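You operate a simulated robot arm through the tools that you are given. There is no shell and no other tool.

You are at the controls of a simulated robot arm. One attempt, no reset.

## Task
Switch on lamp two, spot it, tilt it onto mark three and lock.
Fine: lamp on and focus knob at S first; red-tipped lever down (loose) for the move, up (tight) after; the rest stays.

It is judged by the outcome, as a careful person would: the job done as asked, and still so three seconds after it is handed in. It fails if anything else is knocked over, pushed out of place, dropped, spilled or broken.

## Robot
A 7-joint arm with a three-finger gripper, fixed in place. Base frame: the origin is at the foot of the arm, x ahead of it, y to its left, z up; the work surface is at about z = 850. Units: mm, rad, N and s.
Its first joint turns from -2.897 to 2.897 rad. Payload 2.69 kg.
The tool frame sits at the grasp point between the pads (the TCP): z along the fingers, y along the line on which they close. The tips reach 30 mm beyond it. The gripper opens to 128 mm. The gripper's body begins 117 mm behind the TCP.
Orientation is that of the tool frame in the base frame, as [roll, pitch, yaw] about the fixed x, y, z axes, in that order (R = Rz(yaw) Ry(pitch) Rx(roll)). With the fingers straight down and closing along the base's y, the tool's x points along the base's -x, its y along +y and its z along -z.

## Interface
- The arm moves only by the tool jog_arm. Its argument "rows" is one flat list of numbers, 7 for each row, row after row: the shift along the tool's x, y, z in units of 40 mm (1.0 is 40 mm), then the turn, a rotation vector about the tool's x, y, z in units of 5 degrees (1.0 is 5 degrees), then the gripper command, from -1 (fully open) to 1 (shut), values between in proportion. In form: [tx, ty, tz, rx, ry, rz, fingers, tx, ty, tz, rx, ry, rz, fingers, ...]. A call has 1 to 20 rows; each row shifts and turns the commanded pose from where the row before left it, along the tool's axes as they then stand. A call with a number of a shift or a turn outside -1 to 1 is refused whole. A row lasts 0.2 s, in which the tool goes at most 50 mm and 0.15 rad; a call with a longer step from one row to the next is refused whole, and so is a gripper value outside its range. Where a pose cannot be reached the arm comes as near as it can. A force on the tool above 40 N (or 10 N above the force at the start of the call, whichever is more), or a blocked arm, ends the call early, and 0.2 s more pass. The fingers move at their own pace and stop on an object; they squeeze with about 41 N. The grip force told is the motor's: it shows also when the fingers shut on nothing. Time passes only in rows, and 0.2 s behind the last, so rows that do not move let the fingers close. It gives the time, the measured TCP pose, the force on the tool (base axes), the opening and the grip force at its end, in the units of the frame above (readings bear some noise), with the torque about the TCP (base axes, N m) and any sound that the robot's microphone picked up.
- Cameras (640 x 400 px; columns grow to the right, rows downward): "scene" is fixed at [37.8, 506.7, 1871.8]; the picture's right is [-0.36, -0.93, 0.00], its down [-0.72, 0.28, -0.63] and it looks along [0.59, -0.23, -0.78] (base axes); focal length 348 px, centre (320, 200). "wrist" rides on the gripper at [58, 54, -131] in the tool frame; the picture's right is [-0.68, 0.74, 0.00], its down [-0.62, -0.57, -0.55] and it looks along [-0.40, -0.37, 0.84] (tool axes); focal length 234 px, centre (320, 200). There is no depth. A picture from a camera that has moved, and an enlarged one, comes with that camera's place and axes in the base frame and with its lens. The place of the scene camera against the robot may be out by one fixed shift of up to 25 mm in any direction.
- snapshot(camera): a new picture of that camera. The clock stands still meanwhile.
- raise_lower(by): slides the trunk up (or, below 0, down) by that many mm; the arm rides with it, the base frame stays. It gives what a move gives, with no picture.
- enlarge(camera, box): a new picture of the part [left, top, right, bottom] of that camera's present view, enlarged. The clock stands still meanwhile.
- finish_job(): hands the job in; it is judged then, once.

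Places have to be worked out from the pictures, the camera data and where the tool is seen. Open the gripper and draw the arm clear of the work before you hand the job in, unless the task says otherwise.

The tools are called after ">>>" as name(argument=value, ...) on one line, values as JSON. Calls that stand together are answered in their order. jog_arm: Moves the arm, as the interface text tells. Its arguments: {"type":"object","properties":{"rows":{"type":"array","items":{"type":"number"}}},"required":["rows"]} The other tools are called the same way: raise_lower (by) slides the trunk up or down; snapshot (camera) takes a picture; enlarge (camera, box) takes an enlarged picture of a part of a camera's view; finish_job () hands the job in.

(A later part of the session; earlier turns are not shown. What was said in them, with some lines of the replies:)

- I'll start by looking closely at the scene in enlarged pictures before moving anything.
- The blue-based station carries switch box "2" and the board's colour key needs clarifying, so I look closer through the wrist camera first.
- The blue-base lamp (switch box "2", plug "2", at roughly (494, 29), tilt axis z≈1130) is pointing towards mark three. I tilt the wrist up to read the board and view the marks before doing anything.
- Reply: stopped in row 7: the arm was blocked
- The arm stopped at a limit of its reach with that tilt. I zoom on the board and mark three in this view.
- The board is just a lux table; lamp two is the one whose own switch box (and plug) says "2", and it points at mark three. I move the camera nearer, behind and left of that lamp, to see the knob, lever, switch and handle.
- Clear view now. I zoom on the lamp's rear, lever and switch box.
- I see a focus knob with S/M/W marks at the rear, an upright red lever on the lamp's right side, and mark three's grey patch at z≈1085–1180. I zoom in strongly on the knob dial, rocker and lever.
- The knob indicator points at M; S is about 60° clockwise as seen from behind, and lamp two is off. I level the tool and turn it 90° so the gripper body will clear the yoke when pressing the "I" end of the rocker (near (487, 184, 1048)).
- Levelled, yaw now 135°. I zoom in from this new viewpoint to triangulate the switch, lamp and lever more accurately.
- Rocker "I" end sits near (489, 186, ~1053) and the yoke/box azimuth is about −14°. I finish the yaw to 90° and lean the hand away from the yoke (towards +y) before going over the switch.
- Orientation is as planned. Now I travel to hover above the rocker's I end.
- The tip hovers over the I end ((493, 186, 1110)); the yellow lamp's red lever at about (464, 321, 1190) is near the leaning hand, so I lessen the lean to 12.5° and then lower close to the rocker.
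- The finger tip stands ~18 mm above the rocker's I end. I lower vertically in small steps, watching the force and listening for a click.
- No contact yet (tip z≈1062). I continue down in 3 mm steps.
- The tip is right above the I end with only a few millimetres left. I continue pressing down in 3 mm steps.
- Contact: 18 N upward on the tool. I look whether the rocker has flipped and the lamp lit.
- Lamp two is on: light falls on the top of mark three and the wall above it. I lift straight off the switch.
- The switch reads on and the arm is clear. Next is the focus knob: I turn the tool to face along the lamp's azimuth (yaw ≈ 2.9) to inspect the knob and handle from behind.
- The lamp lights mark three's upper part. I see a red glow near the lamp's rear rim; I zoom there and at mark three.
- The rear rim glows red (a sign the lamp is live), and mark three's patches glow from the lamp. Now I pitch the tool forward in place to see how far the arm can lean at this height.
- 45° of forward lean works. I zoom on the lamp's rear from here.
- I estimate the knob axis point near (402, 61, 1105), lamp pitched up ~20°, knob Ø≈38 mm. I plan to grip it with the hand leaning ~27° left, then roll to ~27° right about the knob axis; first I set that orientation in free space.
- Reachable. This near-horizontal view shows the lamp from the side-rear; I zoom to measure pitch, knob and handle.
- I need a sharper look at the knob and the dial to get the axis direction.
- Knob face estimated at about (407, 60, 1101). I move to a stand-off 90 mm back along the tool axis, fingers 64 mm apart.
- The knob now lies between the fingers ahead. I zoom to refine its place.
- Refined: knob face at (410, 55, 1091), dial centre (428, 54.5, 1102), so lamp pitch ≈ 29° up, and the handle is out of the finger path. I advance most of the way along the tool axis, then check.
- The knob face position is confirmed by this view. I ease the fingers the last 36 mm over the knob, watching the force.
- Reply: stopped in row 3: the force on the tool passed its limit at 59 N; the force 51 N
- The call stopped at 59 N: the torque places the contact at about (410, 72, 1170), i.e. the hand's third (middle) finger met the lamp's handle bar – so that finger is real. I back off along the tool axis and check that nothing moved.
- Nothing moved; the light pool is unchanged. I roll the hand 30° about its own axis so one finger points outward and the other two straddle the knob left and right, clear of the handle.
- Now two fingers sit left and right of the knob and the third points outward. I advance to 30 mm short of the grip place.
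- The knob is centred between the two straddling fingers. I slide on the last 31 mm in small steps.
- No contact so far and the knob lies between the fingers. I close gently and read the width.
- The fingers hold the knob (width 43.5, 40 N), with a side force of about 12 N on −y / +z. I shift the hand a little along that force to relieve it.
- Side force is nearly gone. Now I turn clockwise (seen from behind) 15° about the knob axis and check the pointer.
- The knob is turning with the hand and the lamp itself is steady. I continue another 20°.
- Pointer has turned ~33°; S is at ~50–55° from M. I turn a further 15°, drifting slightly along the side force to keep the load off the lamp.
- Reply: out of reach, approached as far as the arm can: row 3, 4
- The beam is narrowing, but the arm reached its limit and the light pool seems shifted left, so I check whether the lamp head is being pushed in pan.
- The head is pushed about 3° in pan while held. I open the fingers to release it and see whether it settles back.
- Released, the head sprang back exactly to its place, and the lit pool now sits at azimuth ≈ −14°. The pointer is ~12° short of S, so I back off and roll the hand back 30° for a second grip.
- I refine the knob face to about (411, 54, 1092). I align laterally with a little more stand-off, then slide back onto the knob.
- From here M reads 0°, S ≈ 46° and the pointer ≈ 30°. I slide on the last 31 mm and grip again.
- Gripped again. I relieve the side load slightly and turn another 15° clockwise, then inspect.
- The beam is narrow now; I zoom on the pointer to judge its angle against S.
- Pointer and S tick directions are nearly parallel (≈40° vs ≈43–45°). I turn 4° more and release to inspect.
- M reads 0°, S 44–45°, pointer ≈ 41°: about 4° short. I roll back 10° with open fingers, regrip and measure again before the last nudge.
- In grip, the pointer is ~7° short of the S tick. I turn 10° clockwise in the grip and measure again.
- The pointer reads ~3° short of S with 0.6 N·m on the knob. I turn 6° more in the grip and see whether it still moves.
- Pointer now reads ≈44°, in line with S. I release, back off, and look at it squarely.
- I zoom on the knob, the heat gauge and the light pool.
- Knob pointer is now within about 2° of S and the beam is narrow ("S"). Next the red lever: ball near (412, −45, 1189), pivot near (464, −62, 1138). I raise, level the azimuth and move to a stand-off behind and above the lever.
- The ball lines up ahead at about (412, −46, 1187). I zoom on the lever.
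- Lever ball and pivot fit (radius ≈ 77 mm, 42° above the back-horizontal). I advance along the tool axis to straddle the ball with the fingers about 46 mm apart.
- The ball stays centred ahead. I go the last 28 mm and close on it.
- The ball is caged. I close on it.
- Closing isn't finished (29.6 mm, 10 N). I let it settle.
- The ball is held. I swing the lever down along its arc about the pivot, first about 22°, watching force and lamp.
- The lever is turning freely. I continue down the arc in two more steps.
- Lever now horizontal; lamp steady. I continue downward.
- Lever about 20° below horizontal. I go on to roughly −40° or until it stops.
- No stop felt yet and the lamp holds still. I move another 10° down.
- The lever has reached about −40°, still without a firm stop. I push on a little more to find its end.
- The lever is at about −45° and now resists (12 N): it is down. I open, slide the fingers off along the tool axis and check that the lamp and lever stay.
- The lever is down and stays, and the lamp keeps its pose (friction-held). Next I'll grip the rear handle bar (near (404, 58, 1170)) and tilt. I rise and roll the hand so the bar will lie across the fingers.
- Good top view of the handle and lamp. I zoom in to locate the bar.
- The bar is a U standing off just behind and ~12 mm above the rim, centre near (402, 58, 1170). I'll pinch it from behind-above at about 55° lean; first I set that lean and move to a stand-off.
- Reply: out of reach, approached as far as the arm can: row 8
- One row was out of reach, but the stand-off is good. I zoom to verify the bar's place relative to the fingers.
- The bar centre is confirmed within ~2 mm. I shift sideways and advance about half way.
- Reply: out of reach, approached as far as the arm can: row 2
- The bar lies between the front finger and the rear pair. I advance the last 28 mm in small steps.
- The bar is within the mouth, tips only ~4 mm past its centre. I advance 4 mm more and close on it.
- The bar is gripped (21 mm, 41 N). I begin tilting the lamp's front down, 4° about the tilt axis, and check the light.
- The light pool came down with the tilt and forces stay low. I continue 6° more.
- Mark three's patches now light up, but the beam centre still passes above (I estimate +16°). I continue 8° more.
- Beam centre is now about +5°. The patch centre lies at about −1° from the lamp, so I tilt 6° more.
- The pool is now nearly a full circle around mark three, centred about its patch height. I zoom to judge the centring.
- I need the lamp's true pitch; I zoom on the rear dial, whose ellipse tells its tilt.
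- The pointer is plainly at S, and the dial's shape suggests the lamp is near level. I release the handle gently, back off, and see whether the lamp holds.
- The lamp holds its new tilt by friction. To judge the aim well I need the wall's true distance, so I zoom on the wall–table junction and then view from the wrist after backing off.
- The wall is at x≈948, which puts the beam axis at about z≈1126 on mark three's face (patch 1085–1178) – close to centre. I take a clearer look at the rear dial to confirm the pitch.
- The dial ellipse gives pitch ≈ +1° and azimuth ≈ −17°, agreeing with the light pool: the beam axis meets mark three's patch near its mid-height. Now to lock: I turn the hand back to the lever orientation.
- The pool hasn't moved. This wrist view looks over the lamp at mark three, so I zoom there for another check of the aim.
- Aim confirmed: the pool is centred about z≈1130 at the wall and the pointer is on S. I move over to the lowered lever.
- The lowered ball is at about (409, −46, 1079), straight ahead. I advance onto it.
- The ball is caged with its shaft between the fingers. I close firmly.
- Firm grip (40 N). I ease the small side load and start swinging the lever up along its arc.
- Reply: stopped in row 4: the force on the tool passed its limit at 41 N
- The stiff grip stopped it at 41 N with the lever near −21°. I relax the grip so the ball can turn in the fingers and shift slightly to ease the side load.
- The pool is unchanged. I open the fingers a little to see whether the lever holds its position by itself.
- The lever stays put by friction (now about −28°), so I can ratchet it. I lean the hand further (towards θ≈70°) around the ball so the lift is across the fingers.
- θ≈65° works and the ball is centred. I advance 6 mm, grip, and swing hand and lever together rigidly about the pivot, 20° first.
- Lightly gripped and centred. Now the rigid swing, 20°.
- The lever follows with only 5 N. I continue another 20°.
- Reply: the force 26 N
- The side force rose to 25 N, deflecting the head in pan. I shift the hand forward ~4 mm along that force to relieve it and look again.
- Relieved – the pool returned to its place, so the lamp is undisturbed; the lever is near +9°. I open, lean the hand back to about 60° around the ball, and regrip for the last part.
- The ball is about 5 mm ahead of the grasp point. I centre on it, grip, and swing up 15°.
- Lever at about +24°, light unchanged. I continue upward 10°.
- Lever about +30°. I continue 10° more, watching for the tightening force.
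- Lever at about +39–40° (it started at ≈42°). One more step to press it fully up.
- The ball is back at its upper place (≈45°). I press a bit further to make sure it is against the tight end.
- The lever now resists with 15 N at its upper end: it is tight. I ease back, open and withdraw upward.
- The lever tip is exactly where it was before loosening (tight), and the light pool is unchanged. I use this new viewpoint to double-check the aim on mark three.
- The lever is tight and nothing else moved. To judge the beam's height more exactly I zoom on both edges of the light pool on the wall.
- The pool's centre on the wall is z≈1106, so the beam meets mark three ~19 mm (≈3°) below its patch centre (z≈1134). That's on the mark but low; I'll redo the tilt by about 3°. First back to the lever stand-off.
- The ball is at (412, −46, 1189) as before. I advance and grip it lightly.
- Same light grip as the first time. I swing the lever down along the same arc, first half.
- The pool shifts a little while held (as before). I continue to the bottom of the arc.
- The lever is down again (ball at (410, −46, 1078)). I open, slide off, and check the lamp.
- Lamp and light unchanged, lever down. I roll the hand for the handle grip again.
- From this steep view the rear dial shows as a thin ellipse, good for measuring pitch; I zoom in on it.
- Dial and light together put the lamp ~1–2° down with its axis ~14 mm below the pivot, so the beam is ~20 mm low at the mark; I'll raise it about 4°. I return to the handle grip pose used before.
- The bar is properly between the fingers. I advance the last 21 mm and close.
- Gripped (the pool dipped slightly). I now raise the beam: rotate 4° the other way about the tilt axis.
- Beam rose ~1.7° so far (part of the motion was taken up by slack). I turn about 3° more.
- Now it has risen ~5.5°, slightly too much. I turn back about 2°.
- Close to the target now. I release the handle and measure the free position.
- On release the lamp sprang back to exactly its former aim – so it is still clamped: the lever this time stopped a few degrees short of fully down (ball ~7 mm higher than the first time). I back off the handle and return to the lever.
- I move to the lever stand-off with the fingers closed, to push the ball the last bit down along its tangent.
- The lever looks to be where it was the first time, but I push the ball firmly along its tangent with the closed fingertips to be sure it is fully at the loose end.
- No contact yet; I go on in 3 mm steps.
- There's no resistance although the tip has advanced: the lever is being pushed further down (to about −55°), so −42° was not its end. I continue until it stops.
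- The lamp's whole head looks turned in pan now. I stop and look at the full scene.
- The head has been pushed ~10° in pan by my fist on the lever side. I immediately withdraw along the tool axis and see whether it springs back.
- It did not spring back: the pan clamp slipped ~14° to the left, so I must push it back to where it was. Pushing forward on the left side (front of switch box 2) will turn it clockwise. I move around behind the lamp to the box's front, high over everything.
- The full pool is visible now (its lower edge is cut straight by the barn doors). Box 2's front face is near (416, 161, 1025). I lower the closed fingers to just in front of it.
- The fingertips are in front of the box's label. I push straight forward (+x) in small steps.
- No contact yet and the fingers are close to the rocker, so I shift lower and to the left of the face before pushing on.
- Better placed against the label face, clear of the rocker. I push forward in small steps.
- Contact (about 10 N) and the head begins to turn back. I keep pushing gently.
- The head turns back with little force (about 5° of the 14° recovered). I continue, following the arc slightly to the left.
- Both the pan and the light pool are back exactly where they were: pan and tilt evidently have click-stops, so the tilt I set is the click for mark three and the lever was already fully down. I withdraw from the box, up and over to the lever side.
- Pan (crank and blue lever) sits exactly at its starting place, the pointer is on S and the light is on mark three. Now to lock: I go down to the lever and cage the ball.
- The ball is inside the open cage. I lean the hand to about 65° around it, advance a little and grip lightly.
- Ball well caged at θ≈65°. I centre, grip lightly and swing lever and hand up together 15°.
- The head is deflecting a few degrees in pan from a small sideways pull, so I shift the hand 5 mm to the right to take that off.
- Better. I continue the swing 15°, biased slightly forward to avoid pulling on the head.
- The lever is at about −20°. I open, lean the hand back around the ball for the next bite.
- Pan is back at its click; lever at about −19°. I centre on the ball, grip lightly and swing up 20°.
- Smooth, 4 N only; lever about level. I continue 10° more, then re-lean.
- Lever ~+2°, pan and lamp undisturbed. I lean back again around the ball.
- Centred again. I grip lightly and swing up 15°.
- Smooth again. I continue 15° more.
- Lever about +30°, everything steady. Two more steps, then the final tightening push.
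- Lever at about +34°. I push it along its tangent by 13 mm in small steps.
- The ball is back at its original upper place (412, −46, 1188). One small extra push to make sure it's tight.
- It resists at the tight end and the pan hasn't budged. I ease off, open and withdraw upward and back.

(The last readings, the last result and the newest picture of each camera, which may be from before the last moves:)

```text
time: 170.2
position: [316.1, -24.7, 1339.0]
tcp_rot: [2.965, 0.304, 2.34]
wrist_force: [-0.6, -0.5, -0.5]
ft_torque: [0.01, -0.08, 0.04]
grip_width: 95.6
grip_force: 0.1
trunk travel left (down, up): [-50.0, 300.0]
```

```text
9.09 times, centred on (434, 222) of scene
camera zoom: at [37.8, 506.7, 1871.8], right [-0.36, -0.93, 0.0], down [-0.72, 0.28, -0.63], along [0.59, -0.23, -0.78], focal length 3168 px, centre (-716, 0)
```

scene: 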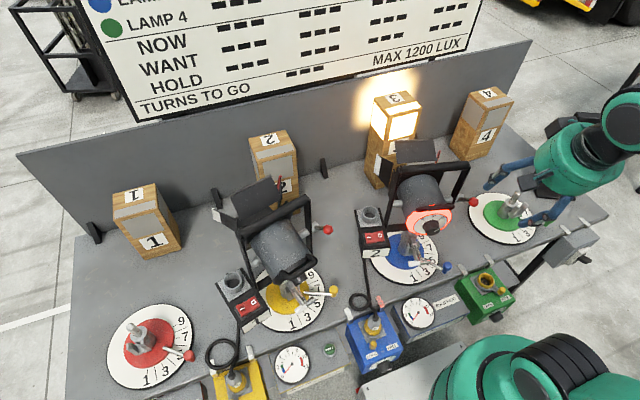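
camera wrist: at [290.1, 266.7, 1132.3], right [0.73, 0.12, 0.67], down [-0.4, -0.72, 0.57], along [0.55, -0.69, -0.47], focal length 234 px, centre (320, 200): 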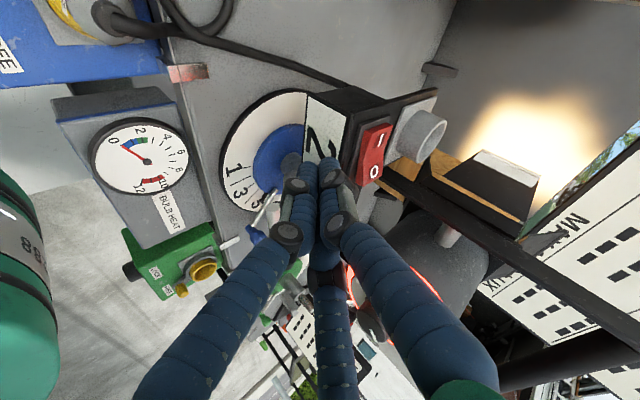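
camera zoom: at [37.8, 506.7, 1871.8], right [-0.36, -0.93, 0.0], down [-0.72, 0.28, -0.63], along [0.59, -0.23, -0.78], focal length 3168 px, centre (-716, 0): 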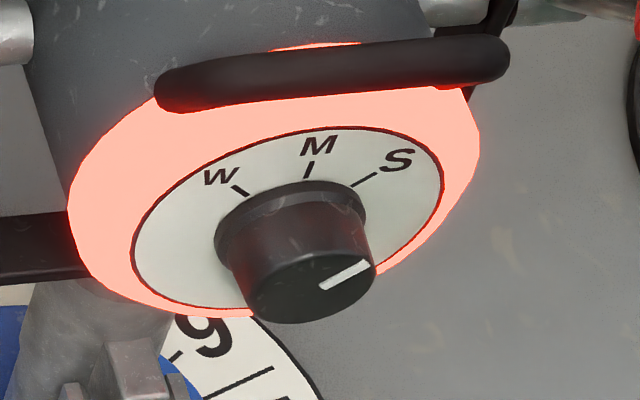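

Final state looks right: lever up, light on mark three, pan unmoved, pointer at S. I check the pointer once more at high zoom.

>>> enlarge(camera="scene", box=[424, 212, 448, 236])

>>> enlarge(camera="wrist", box=[260, 0, 420, 120])

>>> snapshot(camera="wrist")

```text
16.00 times, centred on (436, 224) of scene
camera zoom: at [37.8, 506.7, 1871.8], right [-0.36, -0.93, 0.0], down [-0.72, 0.28, -0.63], along [0.59, -0.23, -0.78], focal length 5576 px, centre (-1536, -184)
```

zoom: 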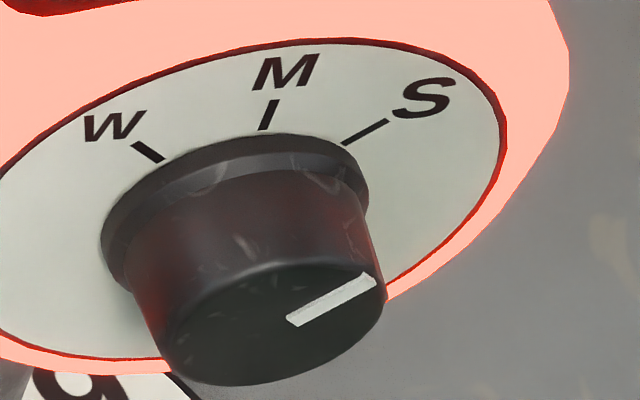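

```text
3.33 times, centred on (340, 60) of wrist
camera zoom: at [269.9, 68.5, 1454.3], right [0.94, 0.07, 0.33], down [-0.15, -0.78, 0.6], along [0.29, -0.62, -0.73], focal length 781 px, centre (253, 667)
```

zoom: 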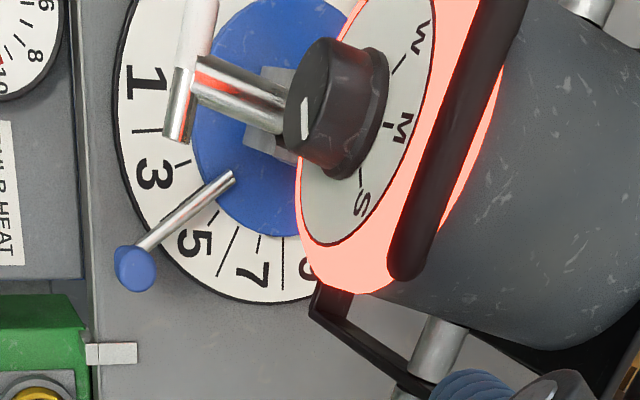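

```text
taken
camera wrist: at [269.9, 68.5, 1454.3], right [0.94, 0.07, 0.33], down [-0.15, -0.78, 0.6], along [0.29, -0.62, -0.73], focal length 234 px, centre (320, 200)
```

wrist: 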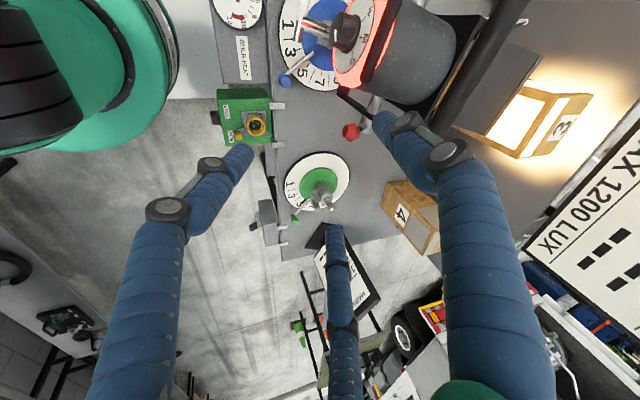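

The pointer and the S tick are exactly parallel – it is on S. I open the gripper fully and draw the arm further up and clear.

>>> jog_arm(rows=[0, 0, -0.9, 0, 0, 0, -1, 0, 0, -0.9, 0, 0, 0, -1, 0, 0, -0.9, 0, 0, 0, -1, 0, 0, -0.5, 0, 0, 0, -1, 0, 0, 0, 0, 0, 0, -1, 0, 0, 0, 0, 0, 0, -1, 0, 0, 0, 0, 0, 0, -1])

>>> snapshot(camera="scene")

>>> enlarge(camera="scene", box=[350, 50, 510, 290])

```text
time: 171.8
position: [273.9, -10.5, 1459.5]
tcp_rot: [2.965, 0.302, 2.338]
wrist_force: [-0.2, -0.4, 0.2]
ft_torque: [0.0, 0.0, 0.0]
grip_width: 127.9
grip_force: 0.0
trunk travel left (down, up): [-50.0, 300.0]
```

```text
taken
```

scene: 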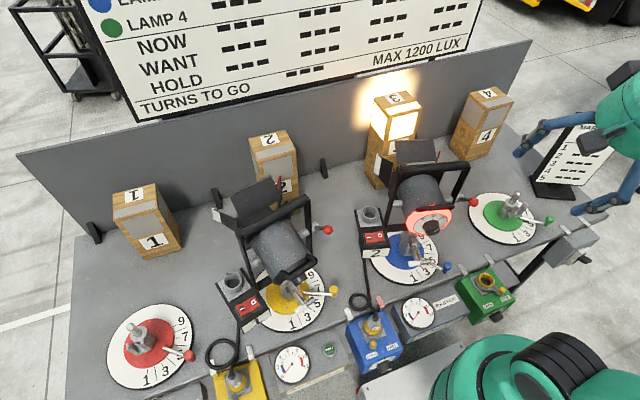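

```text
1.67 times, centred on (430, 170) of scene
camera zoom: at [37.8, 506.7, 1871.8], right [-0.36, -0.93, 0.0], down [-0.72, 0.28, -0.63], along [0.59, -0.23, -0.78], focal length 581 px, centre (137, 250)
```

zoom: 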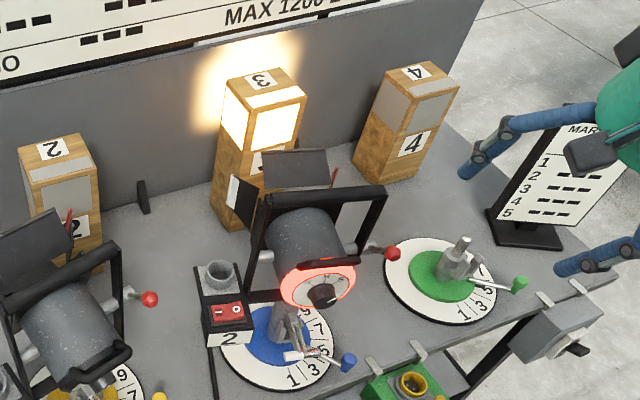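

Lamp two is on, its focus knob is at S, the beam is on mark three, the red lever is up (tight), pan and everything else stand as at the start, and the arm is clear with the gripper open. I hand the job in.

>>> finish_job()

```text
The job is handed in.
```

I handed the job in. Lamp two is on, its focus knob is at S, its beam is on mark three, and the red-tipped lever is up and tight. The arm is clear with the gripper open.

- **Aim:** Mark three's patches are fully lit. I estimated the beam centre about 20 mm below the middle of the front patch, but still on it. I tried to raise it about 4° with the lever down again. When I let go, the lamp sprang back to the same tilt, so I left it there.
- **Pan moved and put back:** While pushing the lever, I knocked the lamp head about 14° to the left. I pushed it back on the front of switch box 2. In the scene pictures the box, crank, blue lever and light pool are back where they were.
- **Contact:** While I was reaching for the focus knob, the gripper bumped the lamp's handle at about 59 N. Nothing appeared to move.

I took lamp two to be the one on the blue base, because its switch box and plug are marked 2 and it faces mark three. The wall board pairs "LAMP 2" with a yellow dot instead.
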